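You operate a simulated robot arm through the tools that you are given. There is no shell and no other tool. Be economical: measure what you need, move in short steps, check, and stop when the job is done.

The job below is to be done with a simulated two-armed robot. You get a single attempt, and the scene is never put back.

TASK
Dab the two faulty bricks on belt two with the white marker.
Fine: one dab on top of the spotted brick, two on top of the chipped brick, none on the sound one; the belt stays switched off; put the marker back. Set down upright: white marker.

It is judged by the outcome, as a careful person would: the job done as asked, and still so three seconds after it is handed in. It fails if anything else is knocked over, pushed out of place, dropped, spilled or broken.

THE ROBOT
Two 7-joint arms with fingered hands on one trunk, on a base that drives. Base frame: it is fixed to the floor where the robot stands at the start and does not move with it; the origin is under the middle of the robot, x ahead of it, y to its left, z up. Lengths are in cm, angles in degrees, forces in N, time in s.
The left shoulder is at the start at [7, 14.3, 128.9], the right one opposite. With the tool pointing down near the work surface each hand reaches from about 10 to 74 cm from the robot's upright axis, wherever it stands, measured 20 degrees to its own side. Places, roughly: main switch of belt two [70, 90, 80]; something [80, 0, 80]. Payload 3.6 kg a hand.
The tool frame of a hand sits at the grasp point between the pads (the TCP): z along the fingers, y along the line on which they close. The tips reach 2.5 cm beyond it. The gripper opens to 8.8 cm. The gripper's body begins 2.9 cm behind the TCP. The gripper is a hand of 5 fingers: y runs from the thumb to the fingers, the wrist lies at [-1.3, -9.7, -16.2] in the tool frame.
Orientation is that of the tool frame in the base frame, as a unit quaternion [x, y, z, w]. With the fingers straight down and the wrist toward the robot, the tool's x, y and z point along [0, 1, 0], [1, 0, 0] and [0, 0, -1] of the base frame.

THE INTERFACE
- The arms move only by the tool arm_command. It takes "left_moves", "right_moves" or both (then of equal length, played together; a hand with none holds still); each is a list of rows, each a list of 6 numbers: the shift along the tool's x, y, z in cm, then the turn, a rotation vector about the tool's x, y, z in degrees. In form: [[x, y, z, wx, wy, wz], ...]. A call has 1 to 10 rows; each row shifts and turns the commanded pose from where the row before left it, along the tool's axes as they then stand. A row lasts 0.2 s, in which the tool goes at most 5 cm and 8.6 degrees; a call with a longer step from one row to the next is refused whole. A pose out of reach is approached as far as the arm can. The call stops where the force on the tool passes 40 N (or 10 N more than at its start, if that is more) or the arm is blocked; 0.2 s more then pass. In this call time passes only in rows, and 0.2 s behind the last. The reply holds the time, the measured pose of the TCP, the force on the tool along the base axes, the opening and the grip force, in the units named above and with some noise, with the torque about the TCP (base axes, N m) and any sound that the robot's microphone picked up.
- Cameras (640 x 400 px; columns grow to the right, rows downward): "scene" is now at [12.12, 5.03, 151.1]; the picture's right is [0.60, -0.80, 0.00], its down [-0.51, -0.38, -0.77] and it looks along [0.62, 0.46, -0.63] (base axes); focal length 270 px, centre (320, 200). "left" rides on the left gripper at [-5.9, -7.9, -10.5] in its tool frame; the picture's right is [-0.73, -0.32, 0.61], its down [0.62, -0.68, 0.38] and it looks along [0.29, 0.66, 0.70] (tool axes); focal length 234 px, centre (320, 200). "right" rides on the right gripper at [5.9, -7.9, -10.5] in its tool frame; the picture's right is [-0.73, 0.32, -0.61], its down [-0.62, -0.68, 0.38] and it looks along [-0.29, 0.66, 0.70] (tool axes); focal length 234 px, centre (320, 200). There is no depth. A picture from a camera that has moved, and an enlarged one, comes with that camera's place and axes in the base frame and with its lens.
- capture(camera): a new picture of that camera. The clock stands still meanwhile.
- lift_body(by): slides the trunk up (or, below 0, down) by that many cm; the arms and the scene camera ride with it, the base frame stays. It gives what a move gives, with no picture.
- drive_base(legs): drives the robot by 1 to 6 legs, each [ahead, left, turn to the left] in cm, cm and degrees, along the robot's own axes; the way and the turn of a leg run together, so that a leg with both is an arc; at most 150 cm and 180 degrees a leg. The arms and the cameras ride along, it lands a little off, and it stops where it bumps. It gives what a move gives.
- finger_targets(index, middle, ring, little, thumb_bend, thumb_turn, hand): sets how far each is bent, from 0 (flat) to 1 (curled in); at 0.3 the hand is open as for a grip, at 0.7 the pads meet at the TCP. One left out holds its place. A second passes; each finger stops where it meets its share of the squeeze, and holds until it gets a number again. It is the only way to open and close the hand. It gives what a move gives, with no picture; readings hold the bend of each and the force on index, middle, ring, little, thumb and palm. thumb_turn goes from beside the hand (0) to across from the fingers (1), as for a grip.
- head_to(pan, tilt): turns the head with the scene camera to pan (to the left, within 86 degrees either way) and tilt (down, from -29 to 69), counted from straight ahead of the robot. It gives what a move gives.
- inspect(camera, box): a new picture of the part [left, top, right, bottom] of that camera's present view, enlarged. The clock stands still meanwhile.
- hand_in(): hands the job in; it is judged then, once.

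Work in short steps. Places have to be worked out from the pictures, the camera data and where the tool is seen: move nearer, look again, correct. Check each grasp and each placing, and mend what went wrong. You have 120 turns and 92 pictures in all, those below and enlarged ones among them. Open the grippers and draw the arms clear of the work before you hand the job in, unless the task says otherwise; then end with one line.

The tools are called as name(argument=value, ...) on one line, values as JSON. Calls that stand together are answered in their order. arm_command: Moves the arms, as the interface text tells. Its arguments: {"type":"object","properties":{"left_moves":{"type":"array"},"right_moves":{"type":"array"}},"required":[]} The other tools are called the same way: lift_body (by) slides the trunk up or down; finger_targets (index, middle, ring, little, thumb_bend, thumb_turn, hand) moves the fingers one by one; drive_base (legs) drives the base; head_to (pan, tilt) turns the head that bears the scene camera; capture (camera) takes a picture; inspect (camera, box) takes an enlarged picture of a part of a camera's view; hand_in () hands the job in.

At the start:

```text
time: 0.0
left_tool_pos: [32.11, 46.82, 130.37]
left_tcp_rot: [0.707, 0.707, 0.0, 0.0]
left_force: [-0.6, 0.4, 0.0]
left_moment: [-0.01, -0.01, 0.01]
left_opening: 8.8
left_gripper_force: 0.0
left_shape: jaw
left_bend: [0.3, 0.3, 0.3, 0.3, 0.3, 0.98]
left_finger forces: [0.1, 0.0, 0.0, 0.0, 0.0, 0.1]
right_tool_pos: [48.78, 7.44, 127.78]
right_tcp_rot: [0.707, 0.708, 0.0, 0.0]
right_force: [0.2, 0.1, -0.6]
right_moment: [0.01, 0.0, 0.03]
right_opening: 8.77
right_gripper_force: 0.1
right_shape: jaw
right_bend: [0.3, 0.3, 0.3, 0.3, 0.3, 0.98]
right_finger forces: [0.1, 0.0, 0.1, 0.1, 0.1, 0.0]
trunk travel left (down, up): [-82.5, 11.5]
robot x, y, heading: [0.14, -0.21, -0.3]
head pan, tilt: [36.7, 39.2]
```

scene: 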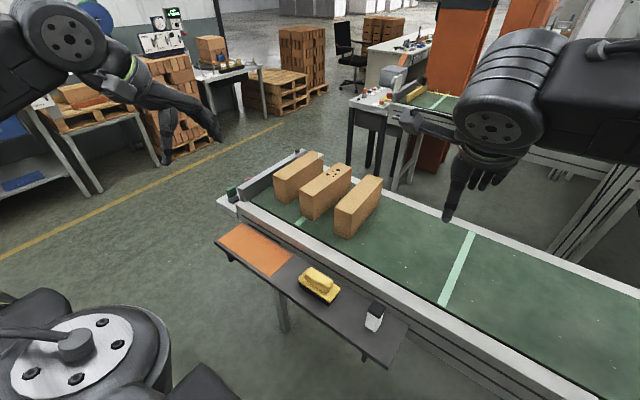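
right: 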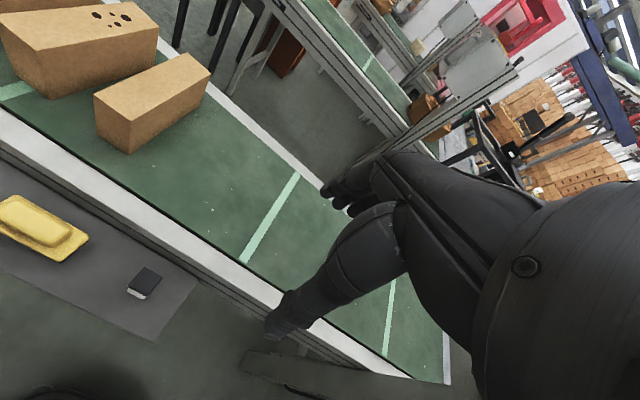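
left: 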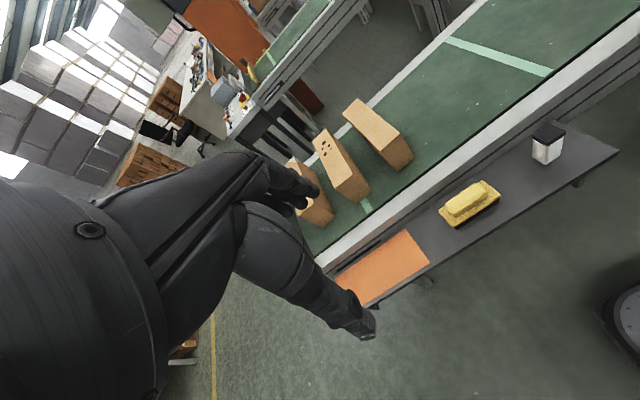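

The picture shows three bricks on the belt, and a shelf with an orange patch, a yellow brush and a white item with a black cap, likely the marker. I'll look closer at each.

inspect(camera="scene", box=[210, 130, 410, 255])

inspect(camera="scene", box=[280, 250, 440, 350])

inspect(camera="left", box=[270, 80, 430, 240])

```text
3.20 times, centred on (310, 192) of scene
camera zoom: at [12.12, 5.03, 151.1], right [0.6, -0.8, 0.0], down [-0.51, -0.38, -0.77], along [0.62, 0.46, -0.63], focal length 862 px, centre (352, 224)
```

zoom: 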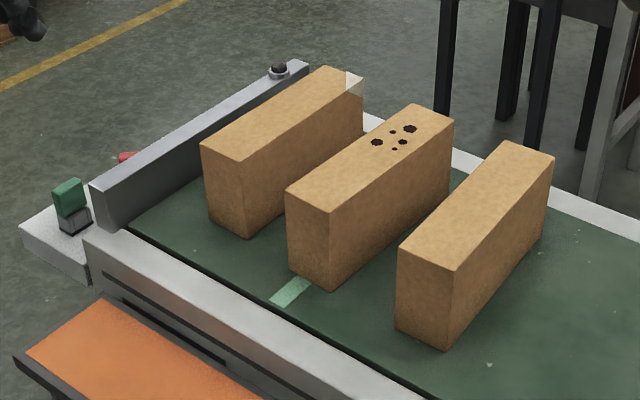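

```text
4.00 times, centred on (360, 300) of scene
camera zoom: at [12.12, 5.03, 151.1], right [0.6, -0.8, 0.0], down [-0.51, -0.38, -0.77], along [0.62, 0.46, -0.63], focal length 1078 px, centre (160, -200)
```

zoom: 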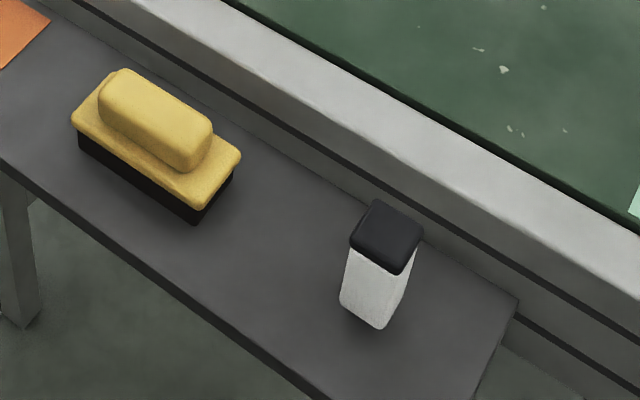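

```text
2.50 times, centred on (350, 160) of left
camera zoom: at [24.22, 41.03, 140.85], right [-0.32, -0.73, -0.61], down [-0.68, 0.62, -0.38], along [0.66, 0.29, -0.7], focal length 585 px, centre (245, 300)
```

zoom: 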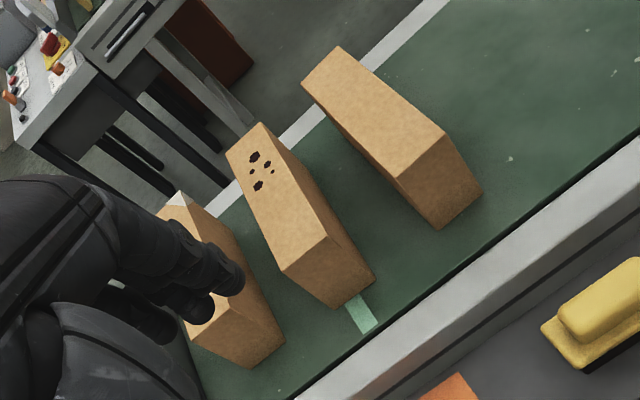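

The chipped brick is the leftmost (white broken corner at the far end), the spotted one is in the middle, and the right one is sound. I put the marker near (48, 14), with its top at z≈88. I need to know which end marks, so I aim the head at it.

head_to(pan=14, tilt=58)

inspect(camera="left", box=[500, 100, 600, 190])

inspect(camera="right", box=[90, 240, 220, 330])

capture(camera="scene")

```text
time: 0.9
left_tool_pos: [32.15, 46.92, 130.48]
left_tcp_rot: [0.707, 0.707, -0.001, 0.0]
left_force: [0.6, 0.0, 0.2]
left_moment: [-0.03, -0.02, 0.04]
left_opening: 8.77
left_gripper_force: 0.1
left_shape: jaw
left_bend: [0.3, 0.3, 0.3, 0.3, 0.3, 0.98]
left_finger forces: [0.0, 0.1, 0.0, 0.0, 0.1, 0.0]
right_tool_pos: [48.83, 7.37, 127.76]
right_tcp_rot: [0.707, 0.707, 0.0, 0.0]
right_force: [0.5, -0.3, -0.4]
right_moment: [-0.01, 0.01, 0.0]
right_opening: 8.79
right_gripper_force: 0.1
right_shape: jaw
right_bend: [0.3, 0.3, 0.3, 0.3, 0.3, 0.98]
right_finger forces: [0.0, 0.1, 0.0, 0.0, 0.0, 0.0]
trunk travel left (down, up): [-82.5, 11.5]
robot x, y, heading: [0.13, -0.02, -0.1]
head pan, tilt: [14.0, 58.0]
```

```text
4.44 times, centred on (550, 145) of left
camera zoom: at [24.21, 41.03, 140.85], right [-0.32, -0.73, -0.61], down [-0.68, 0.62, -0.38], along [0.66, 0.29, -0.7], focal length 1041 px, centre (-702, 444)
```

zoom: 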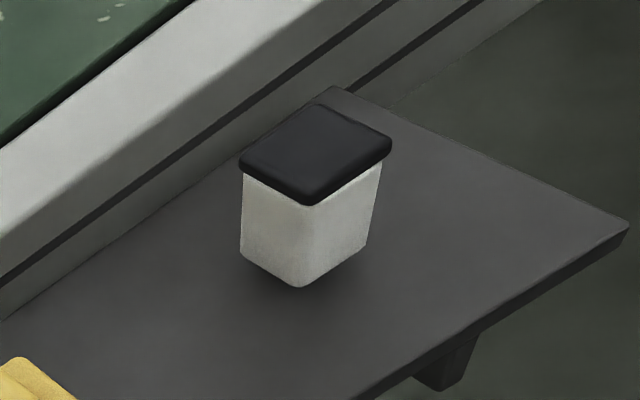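

```text
4.44 times, centred on (155, 285) of right
camera zoom: at [41.02, 13.4, 138.2], right [0.32, -0.73, 0.61], down [-0.68, -0.62, -0.38], along [0.66, -0.29, -0.7], focal length 1041 px, centre (1053, -178)
```

zoom: 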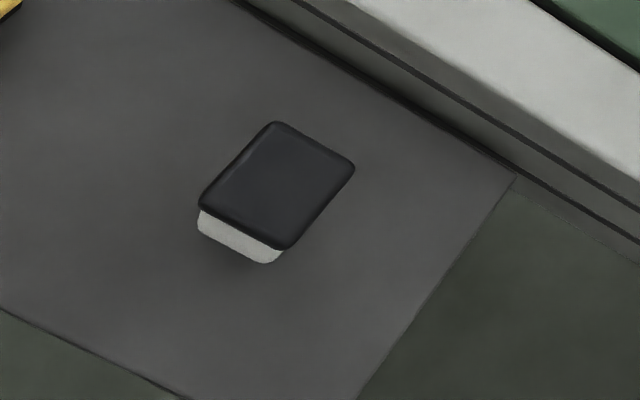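

```text
83 pictures are left
camera scene: at [11.94, 1.59, 148.55], right [0.24, -0.97, 0.0], down [-0.82, -0.21, -0.53], along [0.51, 0.13, -0.85], focal length 270 px, centre (320, 200)
```

scene: 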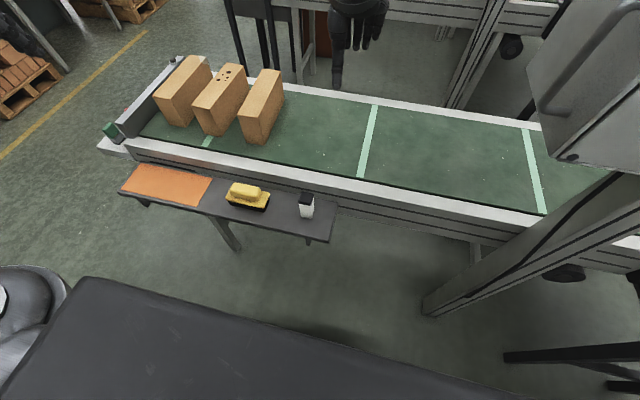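

The marker is a tapered white block with a black top, about 3.3 cm square. The white end faces down, so I'll grip it from above and dab with that end. The shelf runs along y at x≈42–52, and I drive left so the left arm reaches both the marker and the bricks.

drive_base(legs=[[0, 27, 0]])

head_to(pan=20, tilt=45)

capture(camera="scene")

capture(camera="right")

```text
time: 2.8
left_tool_pos: [32.04, 73.94, 130.63]
left_tcp_rot: [0.707, 0.707, 0.001, 0.0]
left_force: [0.6, -0.8, -0.4]
left_moment: [0.0, 0.01, 0.02]
left_opening: 8.76
left_gripper_force: 0.0
left_shape: jaw
left_bend: [0.3, 0.3, 0.3, 0.3, 0.3, 0.98]
left_finger forces: [0.0, 0.0, 0.0, 0.0, 0.1, 0.0]
right_tool_pos: [48.96, 34.49, 127.76]
right_tcp_rot: [0.707, 0.707, 0.001, 0.0]
right_force: [0.8, -0.6, -0.2]
right_moment: [0.01, 0.03, -0.03]
right_opening: 8.74
right_gripper_force: 0.0
right_shape: jaw
right_bend: [0.3, 0.3, 0.3, 0.3, 0.3, 0.98]
right_finger forces: [0.0, 0.0, 0.0, 0.0, 0.0, 0.0]
trunk travel left (down, up): [-82.5, 11.5]
robot x, y, heading: [-0.18, 27.14, -0.1]
head pan, tilt: [14.0, 58.0]
```

```text
time: 3.5
left_tool_pos: [32.07, 74.16, 130.44]
left_tcp_rot: [0.707, 0.707, 0.0, 0.0]
left_force: [-0.3, 0.2, -1.2]
left_moment: [0.02, 0.0, -0.01]
left_opening: 8.76
left_gripper_force: 0.1
left_shape: jaw
left_bend: [0.3, 0.3, 0.3, 0.3, 0.3, 0.98]
left_finger forces: [0.1, 0.0, 0.0, 0.0, 0.1, 0.0]
right_tool_pos: [48.83, 34.67, 127.82]
right_tcp_rot: [0.707, 0.708, 0.0, 0.001]
right_force: [-0.4, -0.2, 0.3]
right_moment: [0.02, -0.02, 0.0]
right_opening: 8.74
right_gripper_force: 0.0
right_shape: jaw
right_bend: [0.3, 0.3, 0.3, 0.3, 0.3, 0.98]
right_finger forces: [0.1, 0.0, 0.0, 0.0, 0.0, 0.0]
trunk travel left (down, up): [-82.5, 11.5]
robot x, y, heading: [-0.02, 26.85, -0.2]
head pan, tilt: [20.0, 45.0]
```

```text
82 pictures are left
camera scene: at [12.88, 30.02, 150.25], right [0.34, -0.94, 0.0], down [-0.66, -0.24, -0.71], along [0.66, 0.24, -0.71], focal length 270 px, centre (320, 200)
```

scene: 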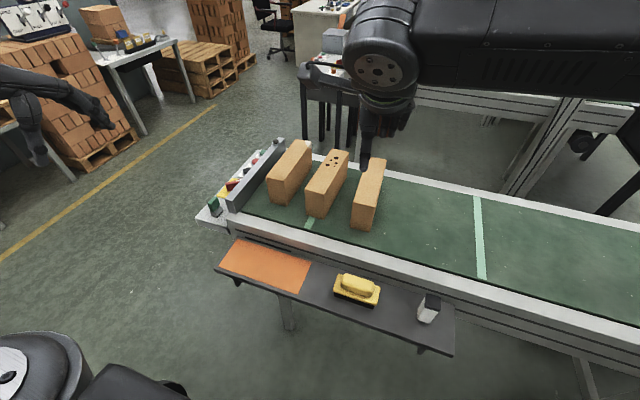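

```text
81 pictures are left
camera right: at [41.01, 40.73, 138.19], right [0.32, -0.73, 0.61], down [-0.68, -0.62, -0.38], along [0.66, -0.29, -0.7], focal length 234 px, centre (320, 200)
```

right: 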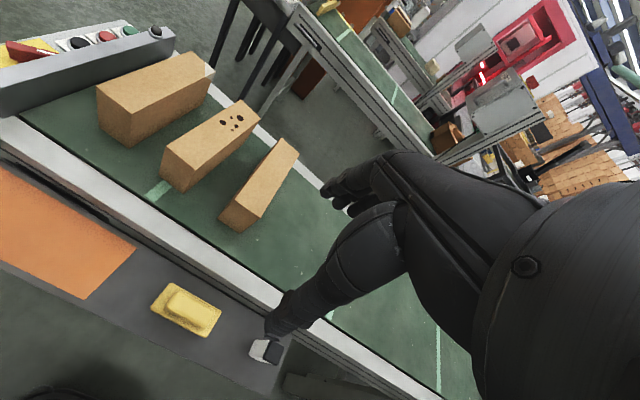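

I now have brick estimates from the right camera:
- **Tops:** z≈94.
- **Chipped brick:** x 69–92, y 63–69.
- **Spotted brick:** x 69–91, y 48–55.

The right arm suits the marker better, since the left would cross it. I move it over the marker and look.

arm_command(right_moves=[[-4, 0, 0, 0, 0, 0], [-4, 0, 0, 0, 0, 0], [-4, 0, 0, 0, 0, 0], [-4, 0, 0, 0, 0, 0], [-4, -0.5, 0, 0, 0, 0], [0, 0, 5, 0, 0, 0], [0, 0, 5, 0, 0, 0], [0, 0, 5, 0, 0, 0], [0, 0, 5, 0, 0, 0], [0, 0, 4, 0, 0, 0]])

head_to(pan=-15, tilt=55)

capture(camera="scene")

capture(camera="right")

```text
time: 5.7
left_tool_pos: [32.0, 74.07, 130.5]
left_tcp_rot: [0.707, 0.707, 0.001, 0.0]
left_force: [-0.3, 0.0, 0.5]
left_moment: [-0.03, 0.02, -0.01]
left_opening: 8.76
left_gripper_force: 0.0
left_shape: jaw
left_bend: [0.3, 0.3, 0.3, 0.3, 0.3, 0.98]
left_finger forces: [0.0, 0.1, 0.0, 0.0, 0.0, 0.1]
right_tool_pos: [48.48, 14.52, 103.75]
right_tcp_rot: [0.707, 0.707, 0.0, 0.0]
right_force: [-0.1, -0.3, 0.2]
right_moment: [-0.03, -0.05, 0.04]
right_opening: 8.77
right_gripper_force: 0.1
right_shape: jaw
right_bend: [0.3, 0.3, 0.3, 0.3, 0.3, 0.98]
right_finger forces: [0.1, 0.0, 0.0, 0.0, 0.0, 0.0]
trunk travel left (down, up): [-82.5, 11.5]
robot x, y, heading: [0.0, 27.21, 0.0]
head pan, tilt: [20.0, 45.0]
```

```text
time: 6.7
left_tool_pos: [32.05, 74.22, 130.48]
left_tcp_rot: [0.708, 0.706, 0.0, 0.0]
left_force: [-0.1, 0.8, -1.2]
left_moment: [0.02, 0.0, 0.02]
left_opening: 8.76
left_gripper_force: 0.0
left_shape: jaw
left_bend: [0.3, 0.3, 0.3, 0.3, 0.3, 0.98]
left_finger forces: [0.0, 0.1, 0.0, 0.0, 0.0, 0.1]
right_tool_pos: [48.43, 14.63, 103.84]
right_tcp_rot: [0.706, 0.708, 0.0, -0.001]
right_force: [-0.6, 0.3, 0.7]
right_moment: [0.0, 0.0, 0.0]
right_opening: 8.77
right_gripper_force: 0.1
right_shape: jaw
right_bend: [0.3, 0.3, 0.3, 0.3, 0.3, 0.98]
right_finger forces: [0.1, 0.1, 0.0, 0.1, 0.1, 0.1]
trunk travel left (down, up): [-82.5, 11.5]
robot x, y, heading: [0.17, 27.37, 0.3]
head pan, tilt: [-15.0, 55.0]
```

```text
80 pictures are left
camera scene: at [12.22, 25.32, 148.92], right [-0.26, -0.97, 0.0], down [-0.79, 0.21, -0.57], along [0.55, -0.15, -0.82], focal length 270 px, centre (320, 200)
```

scene: 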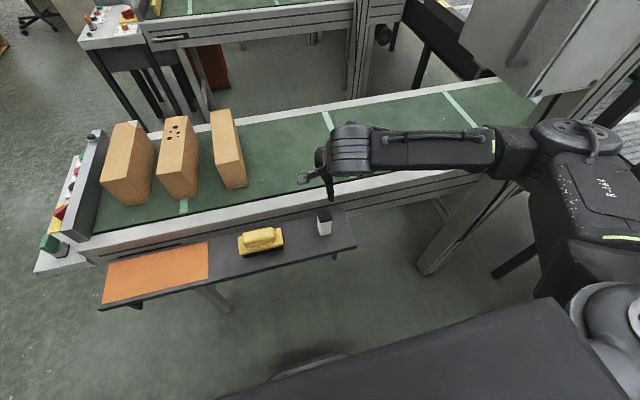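

```text
79 pictures are left
camera right: at [40.62, 20.54, 114.21], right [0.32, -0.73, 0.61], down [-0.68, -0.62, -0.38], along [0.66, -0.29, -0.7], focal length 234 px, centre (320, 200)
```

right: 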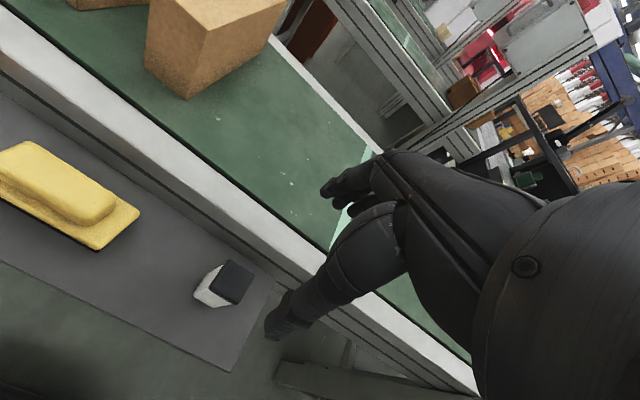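

The marker top triangulates to about (48.1, 14.6, 88.6). I zoom in from the wrist camera for its height and squareness.

inspect(camera="right", box=[160, 235, 310, 335])

inspect(camera="scene", box=[280, 160, 380, 250])

```text
4.00 times, centred on (235, 285) of right
camera zoom: at [40.62, 20.54, 114.21], right [0.32, -0.73, 0.61], down [-0.68, -0.62, -0.38], along [0.66, -0.29, -0.7], focal length 937 px, centre (660, -140)
```

zoom: 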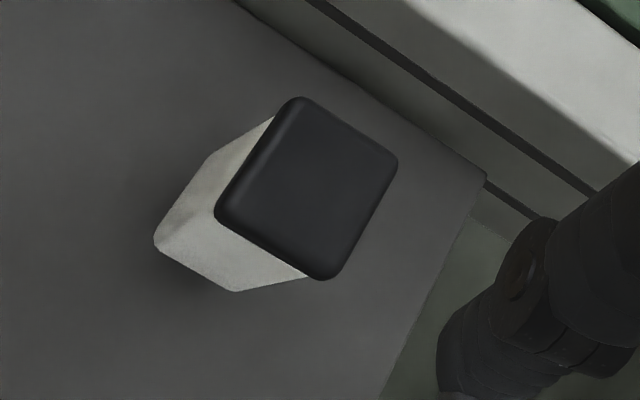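

```text
4.44 times, centred on (330, 205) of scene
camera zoom: at [12.22, 25.32, 148.92], right [-0.26, -0.97, 0.0], down [-0.79, 0.21, -0.57], along [0.55, -0.15, -0.82], focal length 1198 px, centre (276, 178)
```

zoom: 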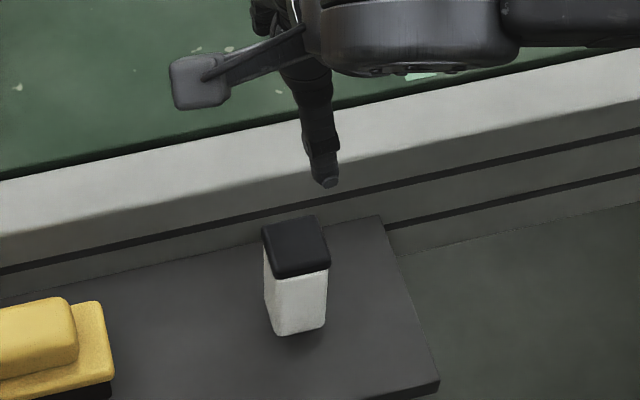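

The marker stands axis-aligned with its centre near (48.1, 14.8), z≈80 to 88.5. I descend around it with the hand open, stopping short of the palm touching.

arm_command(right_moves=[[0.2, -0.3, 4, 0, 0, 0], [0, 0, 4, 0, 0, 0], [0, 0, 4, 0, 0, 0], [0, 0, 2.5, 0, 0, 0]])

inspect(camera="right", box=[180, 200, 420, 400])

inspect(camera="scene", box=[270, 140, 390, 260])

```text
time: 7.7
left_tool_pos: [32.04, 74.1, 130.48]
left_tcp_rot: [0.707, 0.707, 0.0, 0.0]
left_force: [-0.6, 0.3, -0.5]
left_moment: [0.01, 0.03, -0.03]
left_opening: 8.76
left_gripper_force: 0.1
left_shape: jaw
left_bend: [0.3, 0.3, 0.3, 0.3, 0.3, 0.98]
left_finger forces: [0.1, 0.0, 0.0, 0.0, 0.1, 0.0]
right_tool_pos: [48.09, 14.88, 89.25]
right_tcp_rot: [0.707, 0.707, 0.0, 0.001]
right_force: [-0.2, 0.2, -0.2]
right_moment: [-0.04, -0.01, 0.0]
right_opening: 8.76
right_gripper_force: 0.1
right_shape: jaw
right_bend: [0.3, 0.3, 0.3, 0.3, 0.3, 0.98]
right_finger forces: [0.1, 0.0, 0.1, 0.0, 0.1, 0.1]
trunk travel left (down, up): [-82.5, 11.5]
robot x, y, heading: [-0.08, 27.34, -0.0]
head pan, tilt: [-15.0, 55.0]
```

```text
2.00 times, centred on (300, 300) of right
camera zoom: at [40.17, 20.87, 99.66], right [0.32, -0.73, 0.61], down [-0.68, -0.62, -0.38], along [0.66, -0.29, -0.7], focal length 468 px, centre (360, 0)
```

zoom: 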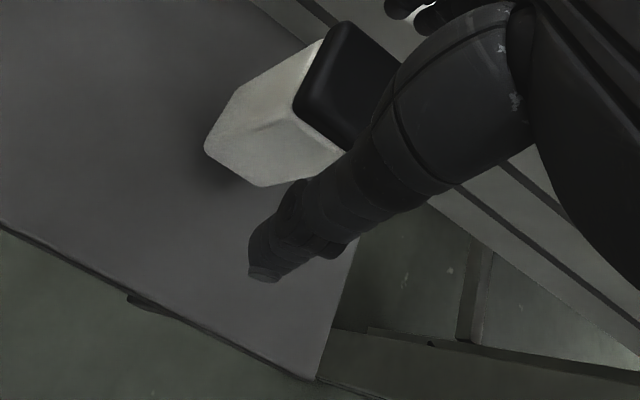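

```text
3.33 times, centred on (330, 200) of scene
camera zoom: at [12.21, 25.3, 148.92], right [-0.26, -0.97, 0.0], down [-0.79, 0.21, -0.57], along [0.55, -0.15, -0.82], focal length 898 px, centre (287, 200)
```

zoom: 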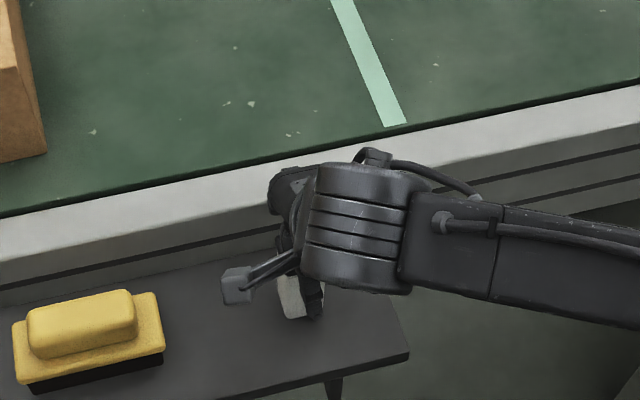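

The thumb tip works out near (42.7, 14.9), level with the marker in y, so alignment is good. I go down 2.4 cm more, then close gently.

arm_command(right_moves=[[0, 0, 1.2, 0, 0, 0], [0, 0, 1.2, 0, 0, 0]])

finger_targets(hand="right", index=0.5, middle=0.5, ring=0.5, little=0.5, thumb_bend=0.5, thumb_turn=1)

inspect(camera="right", box=[180, 180, 420, 380])

```text
time: 8.3
left_tool_pos: [32.05, 74.15, 130.51]
left_tcp_rot: [0.708, 0.707, 0.0, 0.0]
left_force: [-0.4, 0.7, -0.5]
left_moment: [-0.02, -0.03, -0.02]
left_opening: 8.74
left_gripper_force: 0.1
left_shape: jaw
left_bend: [0.3, 0.3, 0.3, 0.3, 0.3, 0.98]
left_finger forces: [0.0, 0.1, 0.0, 0.1, 0.0, 0.0]
right_tool_pos: [47.99, 14.77, 86.83]
right_tcp_rot: [0.707, 0.707, 0.0, 0.001]
right_force: [-0.1, 0.9, -1.0]
right_moment: [-0.02, 0.01, 0.01]
right_opening: 8.8
right_gripper_force: 0.0
right_shape: jaw
right_bend: [0.3, 0.3, 0.3, 0.3, 0.3, 0.98]
right_finger forces: [0.0, 0.0, 0.0, 0.0, 0.1, 0.0]
trunk travel left (down, up): [-82.5, 11.5]
robot x, y, heading: [-0.27, 27.25, 0.2]
head pan, tilt: [-15.0, 55.0]
```

```text
time: 9.3
left_tool_pos: [32.07, 74.15, 130.44]
left_tcp_rot: [0.707, 0.707, 0.0, 0.0]
left_force: [-0.6, -1.0, -0.2]
left_moment: [0.01, 0.0, -0.04]
left_opening: 8.82
left_gripper_force: 0.0
left_shape: jaw
left_bend: [0.3, 0.3, 0.3, 0.3, 0.3, 0.98]
left_finger forces: [0.0, 0.1, 0.0, 0.0, 0.1, 0.0]
right_tool_pos: [48.13, 14.82, 86.81]
right_tcp_rot: [0.707, 0.708, 0.0, 0.0]
right_force: [0.3, -0.4, 0.1]
right_moment: [-0.03, 0.02, -0.02]
right_opening: 4.2
right_gripper_force: 0.0
right_shape: fingers
right_bend: [0.5, 0.5, 0.5, 0.5, 0.5, 1.0]
right_finger forces: [0.0, 0.0, 0.0, 0.0, 0.0, 0.0]
trunk travel left (down, up): [-82.5, 11.5]
robot x, y, heading: [-0.07, 26.99, -0.1]
head pan, tilt: [-15.0, 55.0]
```

```text
2.00 times, centred on (300, 280) of right
camera zoom: at [40.17, 20.88, 97.27], right [0.32, -0.73, 0.61], down [-0.68, -0.62, -0.38], along [0.66, -0.29, -0.7], focal length 468 px, centre (360, 40)
```

zoom: 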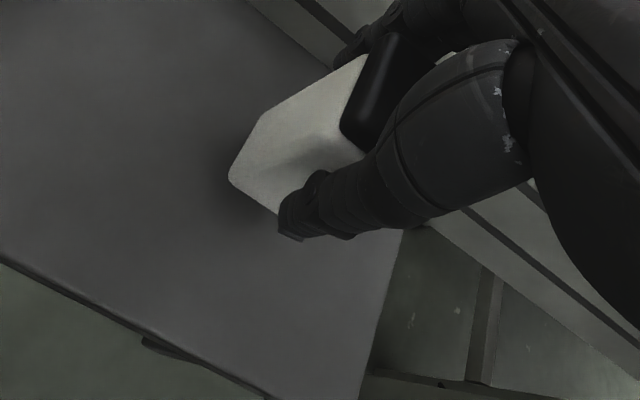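

Alignment is fine and nothing touches yet at 4.2 cm. Only middle, ring and thumb face the 3.3 cm body, so I close those three.

finger_targets(hand="right", middle=0.64, ring=0.64, thumb_bend=0.64)

inspect(camera="right", box=[180, 180, 420, 380])

```text
time: 10.3
left_tool_pos: [32.04, 74.18, 130.58]
left_tcp_rot: [0.708, 0.706, 0.001, -0.001]
left_force: [0.2, 0.7, 0.8]
left_moment: [0.0, 0.0, 0.02]
left_opening: 8.8
left_gripper_force: 0.0
left_shape: jaw
left_bend: [0.3, 0.3, 0.3, 0.3, 0.3, 0.98]
left_finger forces: [0.0, 0.0, 0.0, 0.1, 0.1, 0.1]
right_tool_pos: [48.01, 15.04, 86.87]
right_tcp_rot: [0.707, 0.707, 0.0, 0.0]
right_force: [0.9, -0.8, 0.3]
right_moment: [-0.05, -0.03, -0.01]
right_opening: 3.51
right_gripper_force: 5.8
right_shape: fingers
right_bend: [0.5, 0.59, 0.6, 0.5, 0.57, 1.0]
right_finger forces: [0.0, 4.0, 2.4, 0.0, 5.8, 0.1]
trunk travel left (down, up): [-82.5, 11.5]
robot x, y, heading: [-0.41, 27.1, 0.1]
head pan, tilt: [-15.0, 55.0]
```

```text
2.00 times, centred on (300, 280) of right
camera zoom: at [40.17, 20.88, 97.27], right [0.32, -0.73, 0.61], down [-0.68, -0.62, -0.38], along [0.66, -0.29, -0.7], focal length 468 px, centre (360, 40)
```

zoom: 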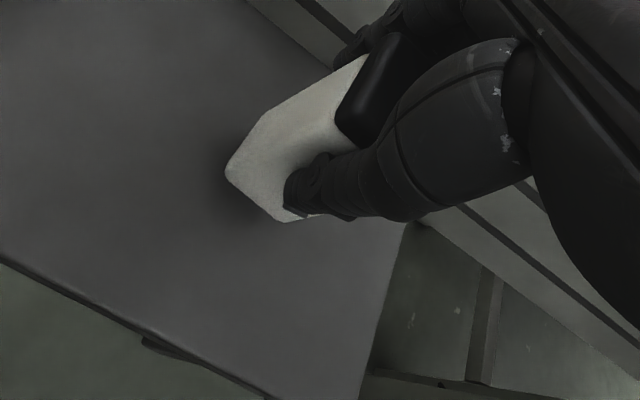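

The marker is held at about 6 N, and I note the stand pose TCP (48.05, 14.85, 86.85). I ask for a slightly firmer squeeze, then lift 3 cm.

finger_targets(hand="right", middle=0.72, ring=0.72, thumb_bend=0.72)

arm_command(right_moves=[[0, 0, -1, 0, 0, 0], [0, 0, -2, 0, 0, 0]])

inspect(camera="right", box=[180, 180, 420, 380])

inspect(camera="scene", box=[270, 140, 390, 260])

```text
time: 11.3
left_tool_pos: [32.07, 74.09, 130.45]
left_tcp_rot: [0.707, 0.707, 0.0, 0.0]
left_force: [-1.1, -0.1, 0.1]
left_moment: [0.01, 0.01, 0.0]
left_opening: 8.77
left_gripper_force: 0.0
left_shape: jaw
left_bend: [0.3, 0.3, 0.3, 0.3, 0.3, 0.98]
left_finger forces: [0.0, 0.0, 0.0, 0.1, 0.1, 0.0]
right_tool_pos: [47.92, 14.97, 86.88]
right_tcp_rot: [0.707, 0.707, 0.0, 0.0]
right_force: [-0.6, 0.8, 0.5]
right_moment: [0.01, -0.01, 0.01]
right_opening: 3.62
right_gripper_force: 11.4
right_shape: fingers
right_bend: [0.5, 0.61, 0.71, 0.5, 0.58, 0.99]
right_finger forces: [0.0, 8.6, 3.8, 0.1, 11.0, 0.0]
trunk travel left (down, up): [-82.5, 11.5]
robot x, y, heading: [-0.06, 27.17, -0.2]
head pan, tilt: [-15.0, 55.0]
```

```text
time: 11.9
left_tool_pos: [32.02, 74.27, 130.51]
left_tcp_rot: [0.707, 0.707, 0.0, 0.0]
left_force: [0.0, 0.1, -0.5]
left_moment: [0.01, -0.01, 0.0]
left_opening: 8.76
left_gripper_force: 0.0
left_shape: jaw
left_bend: [0.3, 0.3, 0.3, 0.3, 0.3, 0.98]
left_finger forces: [0.1, 0.0, 0.0, 0.0, 0.1, 0.0]
right_tool_pos: [48.03, 14.96, 89.87]
right_tcp_rot: [0.707, 0.707, 0.0, 0.0]
right_force: [0.8, -0.7, -1.4]
right_moment: [0.02, 0.01, 0.02]
right_opening: 3.63
right_gripper_force: 11.7
right_shape: fingers
right_bend: [0.5, 0.61, 0.71, 0.5, 0.58, 0.99]
right_finger forces: [0.0, 8.5, 3.5, 0.0, 10.7, 0.0]
trunk travel left (down, up): [-82.5, 11.5]
robot x, y, heading: [0.01, 27.46, 0.1]
head pan, tilt: [-15.0, 55.0]
```

```text
2.00 times, centred on (300, 280) of right
camera zoom: at [40.13, 20.87, 100.29], right [0.32, -0.73, 0.61], down [-0.68, -0.62, -0.38], along [0.66, -0.29, -0.7], focal length 468 px, centre (360, 40)
```

zoom: 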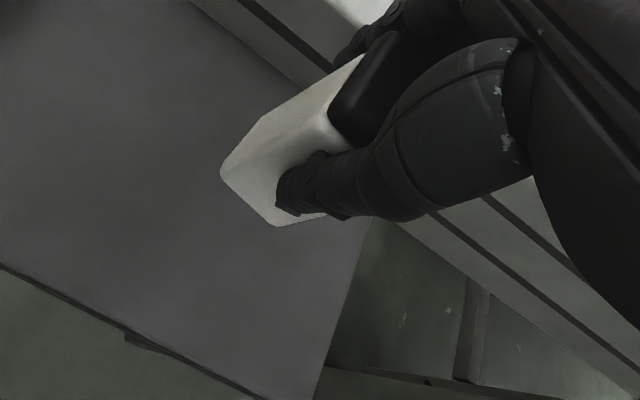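

```text
3.33 times, centred on (330, 200) of scene
camera zoom: at [12.18, 25.3, 148.92], right [-0.26, -0.97, 0.0], down [-0.79, 0.21, -0.57], along [0.55, -0.15, -0.82], focal length 898 px, centre (287, 200)
```

zoom: 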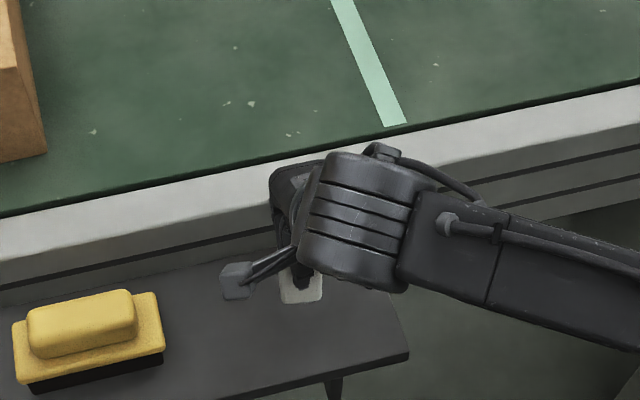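

The lift is clean: the grip is steady at 11 N and the marker clear of the shelf. I raise it well above brick height before driving.

arm_command(right_moves=[[0, 0, -4, 0, 0, 0], [0, 0, -4, 0, 0, 0], [0, 0, -4, 0, 0, 0], [0, 0, -4, 0, 0, 0], [0, 0, -4, 0, 0, 0], [0, 0, -4, 0, 0, 0]])

capture(camera="right")

inspect(camera="scene", box=[270, 80, 430, 200])

capture(camera="left")

```text
time: 13.3
left_tool_pos: [32.06, 74.19, 130.41]
left_tcp_rot: [0.706, 0.708, -0.001, 0.0]
left_force: [0.2, 0.5, 0.3]
left_moment: [0.01, 0.01, 0.0]
left_opening: 8.75
left_gripper_force: 0.0
left_shape: jaw
left_bend: [0.3, 0.3, 0.3, 0.3, 0.3, 0.98]
left_finger forces: [0.0, 0.0, 0.0, 0.0, 0.0, 0.0]
right_tool_pos: [47.91, 14.84, 113.82]
right_tcp_rot: [0.707, 0.707, -0.001, 0.0]
right_force: [-0.3, -0.1, -0.9]
right_moment: [-0.03, 0.0, 0.01]
right_opening: 3.57
right_gripper_force: 10.9
right_shape: fingers
right_bend: [0.5, 0.61, 0.71, 0.5, 0.58, 0.99]
right_finger forces: [0.0, 8.4, 2.9, 0.0, 10.1, 0.1]
trunk travel left (down, up): [-82.5, 11.5]
robot x, y, heading: [0.15, 27.16, -0.2]
head pan, tilt: [-15.0, 55.0]
```

```text
70 pictures are left
camera right: at [40.15, 20.84, 124.27], right [0.32, -0.73, 0.61], down [-0.68, -0.62, -0.38], along [0.66, -0.29, -0.7], focal length 234 px, centre (320, 200)
```

right: 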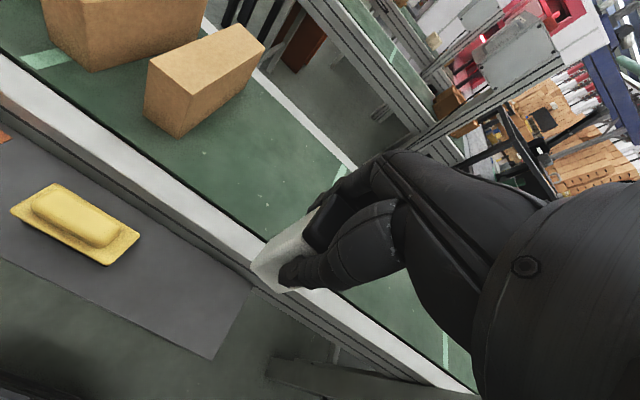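

```text
3.33 times, centred on (350, 140) of scene
camera zoom: at [12.14, 25.34, 148.92], right [-0.26, -0.97, 0.0], down [-0.79, 0.21, -0.57], along [0.55, -0.15, -0.82], focal length 898 px, centre (220, 400)
```

zoom: 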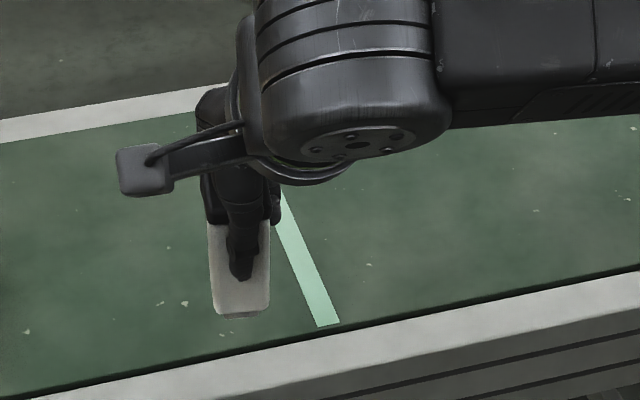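

```text
68 pictures are left
camera left: at [24.11, 68.32, 140.84], right [-0.32, -0.73, -0.61], down [-0.68, 0.62, -0.38], along [0.66, 0.29, -0.7], focal length 234 px, centre (320, 200)
```

left: 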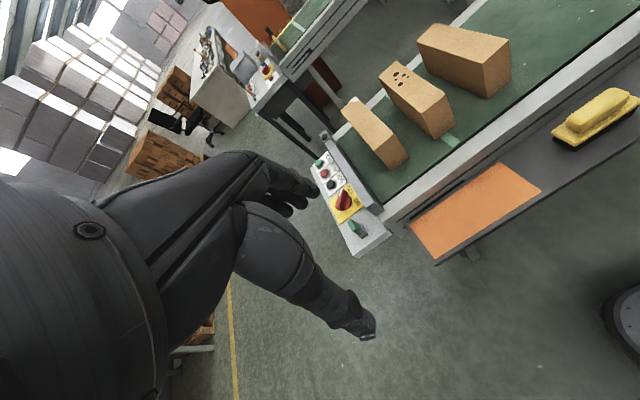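

The marker hangs vertical, and the base sits well short of the shelf front. I drive left 37, then ahead 8, with the hand high above the bricks.

drive_base(legs=[[0, 37, 0], [8, 0, 0]])

head_to(pan=-5, tilt=42)

capture(camera="scene")

capture(camera="right")

```text
time: 16.4
left_tool_pos: [39.4, 111.07, 130.59]
left_tcp_rot: [0.707, 0.707, 0.002, 0.002]
left_force: [0.5, 0.4, 0.1]
left_moment: [-0.02, -0.01, 0.0]
left_opening: 8.77
left_gripper_force: 0.1
left_shape: jaw
left_bend: [0.3, 0.3, 0.3, 0.3, 0.3, 0.98]
left_finger forces: [0.0, 0.1, 0.0, 0.1, 0.1, 0.0]
right_tool_pos: [55.66, 51.66, 114.02]
right_tcp_rot: [0.707, 0.708, 0.002, 0.001]
right_force: [-0.4, -0.3, -1.2]
right_moment: [0.0, 0.01, 0.0]
right_opening: 3.59
right_gripper_force: 10.4
right_shape: fingers
right_bend: [0.5, 0.61, 0.71, 0.5, 0.58, 0.99]
right_finger forces: [0.0, 8.4, 2.9, 0.1, 10.0, 0.0]
trunk travel left (down, up): [-82.5, 11.5]
robot x, y, heading: [7.98, 63.84, 0.2]
head pan, tilt: [-15.0, 55.0]
```

```text
time: 17.1
left_tool_pos: [40.09, 111.09, 130.43]
left_tcp_rot: [0.706, 0.708, 0.0, -0.002]
left_force: [0.3, 0.7, 0.1]
left_moment: [0.01, -0.01, 0.02]
left_opening: 8.77
left_gripper_force: 0.2
left_shape: jaw
left_bend: [0.3, 0.3, 0.3, 0.3, 0.3, 0.98]
left_finger forces: [0.0, 0.1, 0.0, 0.0, 0.0, 0.0]
right_tool_pos: [56.18, 51.83, 113.64]
right_tcp_rot: [0.707, 0.708, -0.001, -0.001]
right_force: [-0.2, 0.5, -0.6]
right_moment: [0.0, 0.04, 0.0]
right_opening: 3.58
right_gripper_force: 10.8
right_shape: fingers
right_bend: [0.5, 0.61, 0.71, 0.5, 0.58, 0.99]
right_finger forces: [0.0, 8.3, 2.9, 0.1, 10.0, 0.0]
trunk travel left (down, up): [-82.5, 11.5]
robot x, y, heading: [8.07, 63.91, -0.1]
head pan, tilt: [-5.0, 42.0]
```

```text
67 pictures are left
camera scene: at [21.68, 63.35, 150.66], right [-0.09, -1.0, 0.0], down [-0.67, 0.06, -0.74], along [0.74, -0.06, -0.67], focal length 270 px, centre (320, 200)
```

scene: 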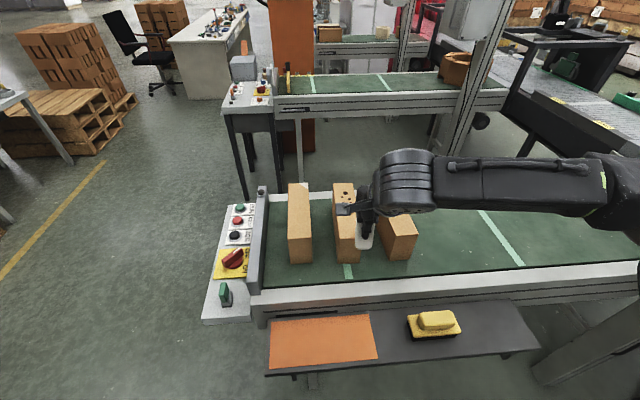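

```text
66 pictures are left
camera right: at [48.28, 57.73, 124.16], right [0.32, -0.73, 0.61], down [-0.68, -0.62, -0.38], along [0.66, -0.29, -0.7], focal length 234 px, centre (320, 200)
```

right: 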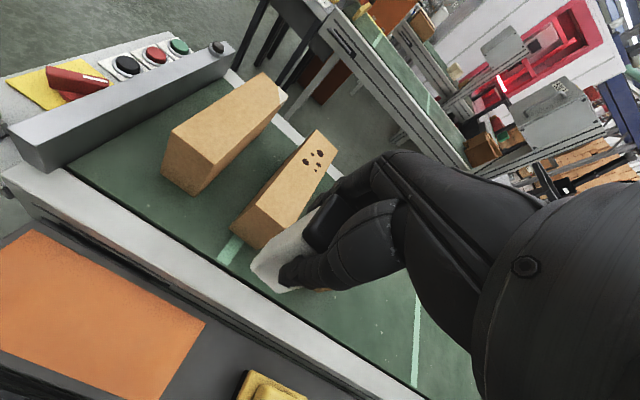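

The pose is good and the readings look settled. I zoom in on the scene and right views to fix the brick tops precisely.

inspect(camera="scene", box=[270, 170, 430, 280])

inspect(camera="right", box=[140, 60, 360, 300])

```text
3.64 times, centred on (350, 225) of scene
camera zoom: at [21.68, 63.35, 150.66], right [-0.09, -1.0, 0.0], down [-0.67, 0.06, -0.74], along [0.74, -0.06, -0.67], focal length 980 px, centre (211, 109)
```

zoom: 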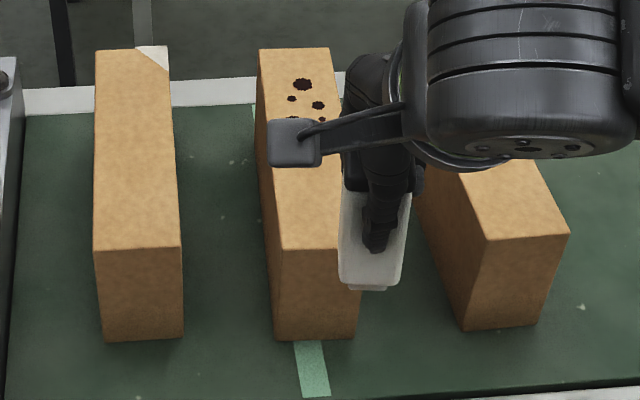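

```text
1.67 times, centred on (250, 180) of right
camera zoom: at [48.28, 57.73, 124.16], right [0.32, -0.73, 0.61], down [-0.68, -0.62, -0.38], along [0.66, -0.29, -0.7], focal length 390 px, centre (437, 233)
```

zoom: 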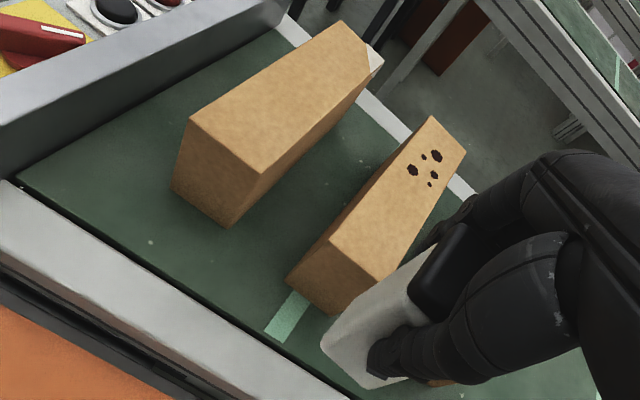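

The two views agree on these figures:
- **Brick tops:** z≈96.
- **Spotted brick:** x 66.5–89.7, y 48.8–54.5.
- **Chipped brick:** x 67–91, y 62–68.

The marker tip is about 6.9 cm below the TCP, so contact should come at TCP z≈103. I move over the spotted brick at (72.5, 51.6), staying 3 cm above.

arm_command(right_moves=[[0, 4, 0, 0, 0, 0], [0, 4, 0, 0, 0, 0], [0, 4, 0, 0, 0, 0], [-0.1, 4.3, 0, 0, 0, 0], [0, 0, 3, 0, 0, 0], [0, 0, 3, 0, 0, 0], [0, 0, 1.5, 0, 0, 0]])

inspect(camera="scene", box=[270, 150, 430, 270])

inspect(camera="right", box=[140, 130, 380, 330])

```text
time: 18.7
left_tool_pos: [39.9, 111.04, 130.5]
left_tcp_rot: [0.707, 0.707, 0.0, -0.001]
left_force: [-0.3, -0.3, 0.0]
left_moment: [-0.01, -0.01, 0.0]
left_opening: 8.78
left_gripper_force: 0.0
left_shape: jaw
left_bend: [0.3, 0.3, 0.3, 0.3, 0.3, 0.98]
left_finger forces: [0.0, 0.0, 0.0, 0.0, 0.0, 0.1]
right_tool_pos: [72.29, 51.57, 106.34]
right_tcp_rot: [0.707, 0.707, -0.001, -0.002]
right_force: [-1.3, 0.6, -1.2]
right_moment: [0.03, -0.02, -0.02]
right_opening: 3.58
right_gripper_force: 10.4
right_shape: fingers
right_bend: [0.5, 0.61, 0.71, 0.5, 0.58, 0.99]
right_finger forces: [0.0, 8.2, 2.4, 0.1, 9.7, 0.1]
trunk travel left (down, up): [-82.5, 11.5]
robot x, y, heading: [7.41, 64.02, 0.3]
head pan, tilt: [-5.0, 42.0]
```

```text
3.33 times, centred on (350, 210) of scene
camera zoom: at [21.55, 63.37, 150.68], right [-0.09, -1.0, 0.0], down [-0.67, 0.06, -0.74], along [0.74, -0.06, -0.67], focal length 898 px, centre (220, 167)
```

zoom: 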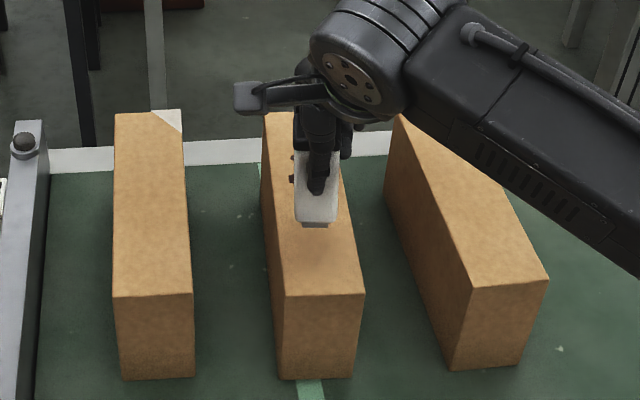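

```text
2.00 times, centred on (260, 230) of right
camera zoom: at [64.5, 57.6, 116.73], right [0.32, -0.73, 0.61], down [-0.68, -0.62, -0.38], along [0.66, -0.29, -0.7], focal length 468 px, centre (440, 140)
```

zoom: 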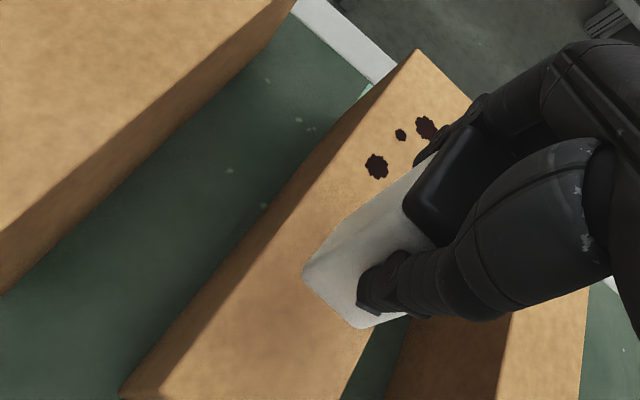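

A small tip protrudes below the marker's body, which confirms the dab end. It is centred over the spotted brick at roughly (71.5, 51.7), and I creep down.

arm_command(right_moves=[[0, 0, 1, 0, 0, 0], [0, 0, 0.8, 0, 0, 0]])

inspect(camera="scene", box=[310, 170, 390, 230])

```text
time: 19.3
left_tool_pos: [39.95, 110.98, 130.43]
left_tcp_rot: [0.707, 0.708, 0.0, 0.0]
left_force: [-0.5, -0.2, -0.9]
left_moment: [-0.03, 0.0, 0.0]
left_opening: 8.74
left_gripper_force: 0.0
left_shape: jaw
left_bend: [0.3, 0.3, 0.3, 0.3, 0.3, 0.98]
left_finger forces: [0.0, 0.0, 0.0, 0.0, 0.0, 0.1]
right_tool_pos: [72.39, 51.58, 104.56]
right_tcp_rot: [0.707, 0.708, 0.0, 0.0]
right_force: [-0.3, -0.9, -1.8]
right_moment: [0.02, -0.01, -0.02]
right_opening: 3.58
right_gripper_force: 10.0
right_shape: fingers
right_bend: [0.5, 0.61, 0.71, 0.5, 0.58, 0.99]
right_finger forces: [0.0, 8.2, 2.5, 0.1, 9.6, 0.0]
trunk travel left (down, up): [-82.5, 11.5]
robot x, y, heading: [7.83, 64.2, 0.2]
head pan, tilt: [-5.0, 42.0]
```

```text
6.67 times, centred on (350, 200) of scene
camera zoom: at [21.52, 63.34, 150.68], right [-0.09, -1.0, 0.0], down [-0.67, 0.06, -0.74], along [0.74, -0.06, -0.67], focal length 1796 px, centre (120, 200)
```

zoom: 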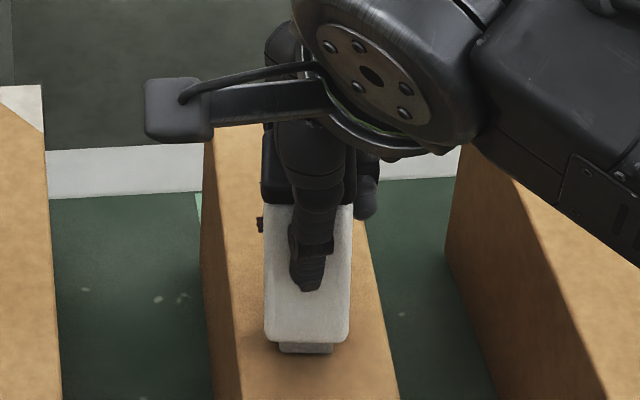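

A contact shadow is closing under the tip, with about 1–1.5 cm still to go. I step down 0.7 cm, then in smaller steps while watching the force.

arm_command(right_moves=[[0, 0, 0.4, 0, 0, 0], [0, 0, 0.3, 0, 0, 0]])

```text
time: 19.9
left_tool_pos: [39.55, 111.08, 130.55]
left_tcp_rot: [0.707, 0.708, 0.001, 0.0]
left_force: [0.0, -1.0, -0.4]
left_moment: [-0.02, 0.01, 0.01]
left_opening: 8.77
left_gripper_force: 0.1
left_shape: jaw
left_bend: [0.3, 0.3, 0.3, 0.3, 0.3, 0.98]
left_finger forces: [0.0, 0.0, 0.0, 0.0, 0.1, 0.0]
right_tool_pos: [72.05, 51.57, 104.13]
right_tcp_rot: [0.708, 0.706, 0.002, 0.001]
right_force: [0.0, -2.4, 11.8]
right_moment: [-0.08, -0.02, 0.02]
right_opening: 3.58
right_gripper_force: 12.8
right_shape: fingers
right_bend: [0.5, 0.61, 0.72, 0.5, 0.59, 0.99]
right_finger forces: [0.0, 10.0, 4.1, 0.0, 11.4, 0.0]
trunk travel left (down, up): [-82.5, 11.5]
robot x, y, heading: [8.09, 63.71, 0.1]
head pan, tilt: [-5.0, 42.0]
```

Contact: +12 N at TCP z≈104.1, one dab made. I lift straight off and check the mark.

arm_command(right_moves=[[0, 0, -1, 0, 0, 0], [0, 0, -3, 0, 0, 0], [0, 0, -3, 0, 0, 0], [0, -3, 0, 0, 0, 0], [0, -4, 0, 0, 0, 0]])

inspect(camera="scene", box=[270, 150, 430, 270])

inspect(camera="right", box=[140, 130, 380, 330])

```text
time: 21.1
left_tool_pos: [39.69, 110.94, 130.53]
left_tcp_rot: [0.706, 0.708, 0.001, -0.001]
left_force: [0.5, -0.2, 1.0]
left_moment: [-0.03, -0.01, -0.04]
left_opening: 8.77
left_gripper_force: 0.1
left_shape: jaw
left_bend: [0.3, 0.3, 0.3, 0.3, 0.3, 0.98]
left_finger forces: [0.0, 0.0, 0.1, 0.1, 0.0, 0.0]
right_tool_pos: [65.12, 51.59, 110.91]
right_tcp_rot: [0.707, 0.707, 0.0, 0.0]
right_force: [-0.9, 0.1, -2.4]
right_moment: [-0.01, -0.03, 0.0]
right_opening: 3.58
right_gripper_force: 9.7
right_shape: fingers
right_bend: [0.5, 0.61, 0.72, 0.5, 0.59, 0.99]
right_finger forces: [0.0, 8.4, 2.0, 0.0, 9.7, 0.0]
trunk travel left (down, up): [-82.5, 11.5]
robot x, y, heading: [8.05, 63.89, 0.1]
head pan, tilt: [-5.0, 42.0]
```

```text
3.33 times, centred on (350, 210) of scene
camera zoom: at [21.25, 63.25, 150.71], right [-0.09, -1.0, 0.0], down [-0.67, 0.06, -0.74], along [0.74, -0.06, -0.67], focal length 898 px, centre (220, 167)
```

zoom: 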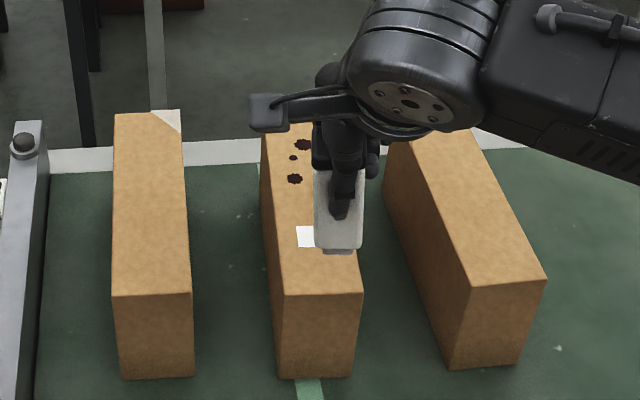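

```text
2.00 times, centred on (260, 230) of right
camera zoom: at [57.22, 57.49, 121.33], right [0.32, -0.73, 0.61], down [-0.68, -0.62, -0.38], along [0.66, -0.29, -0.7], focal length 468 px, centre (440, 140)
```

zoom: 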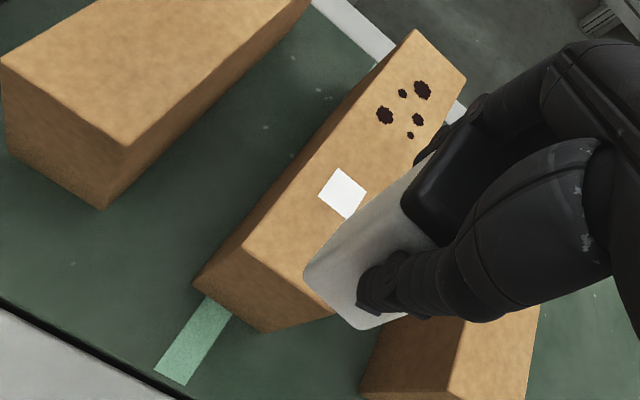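

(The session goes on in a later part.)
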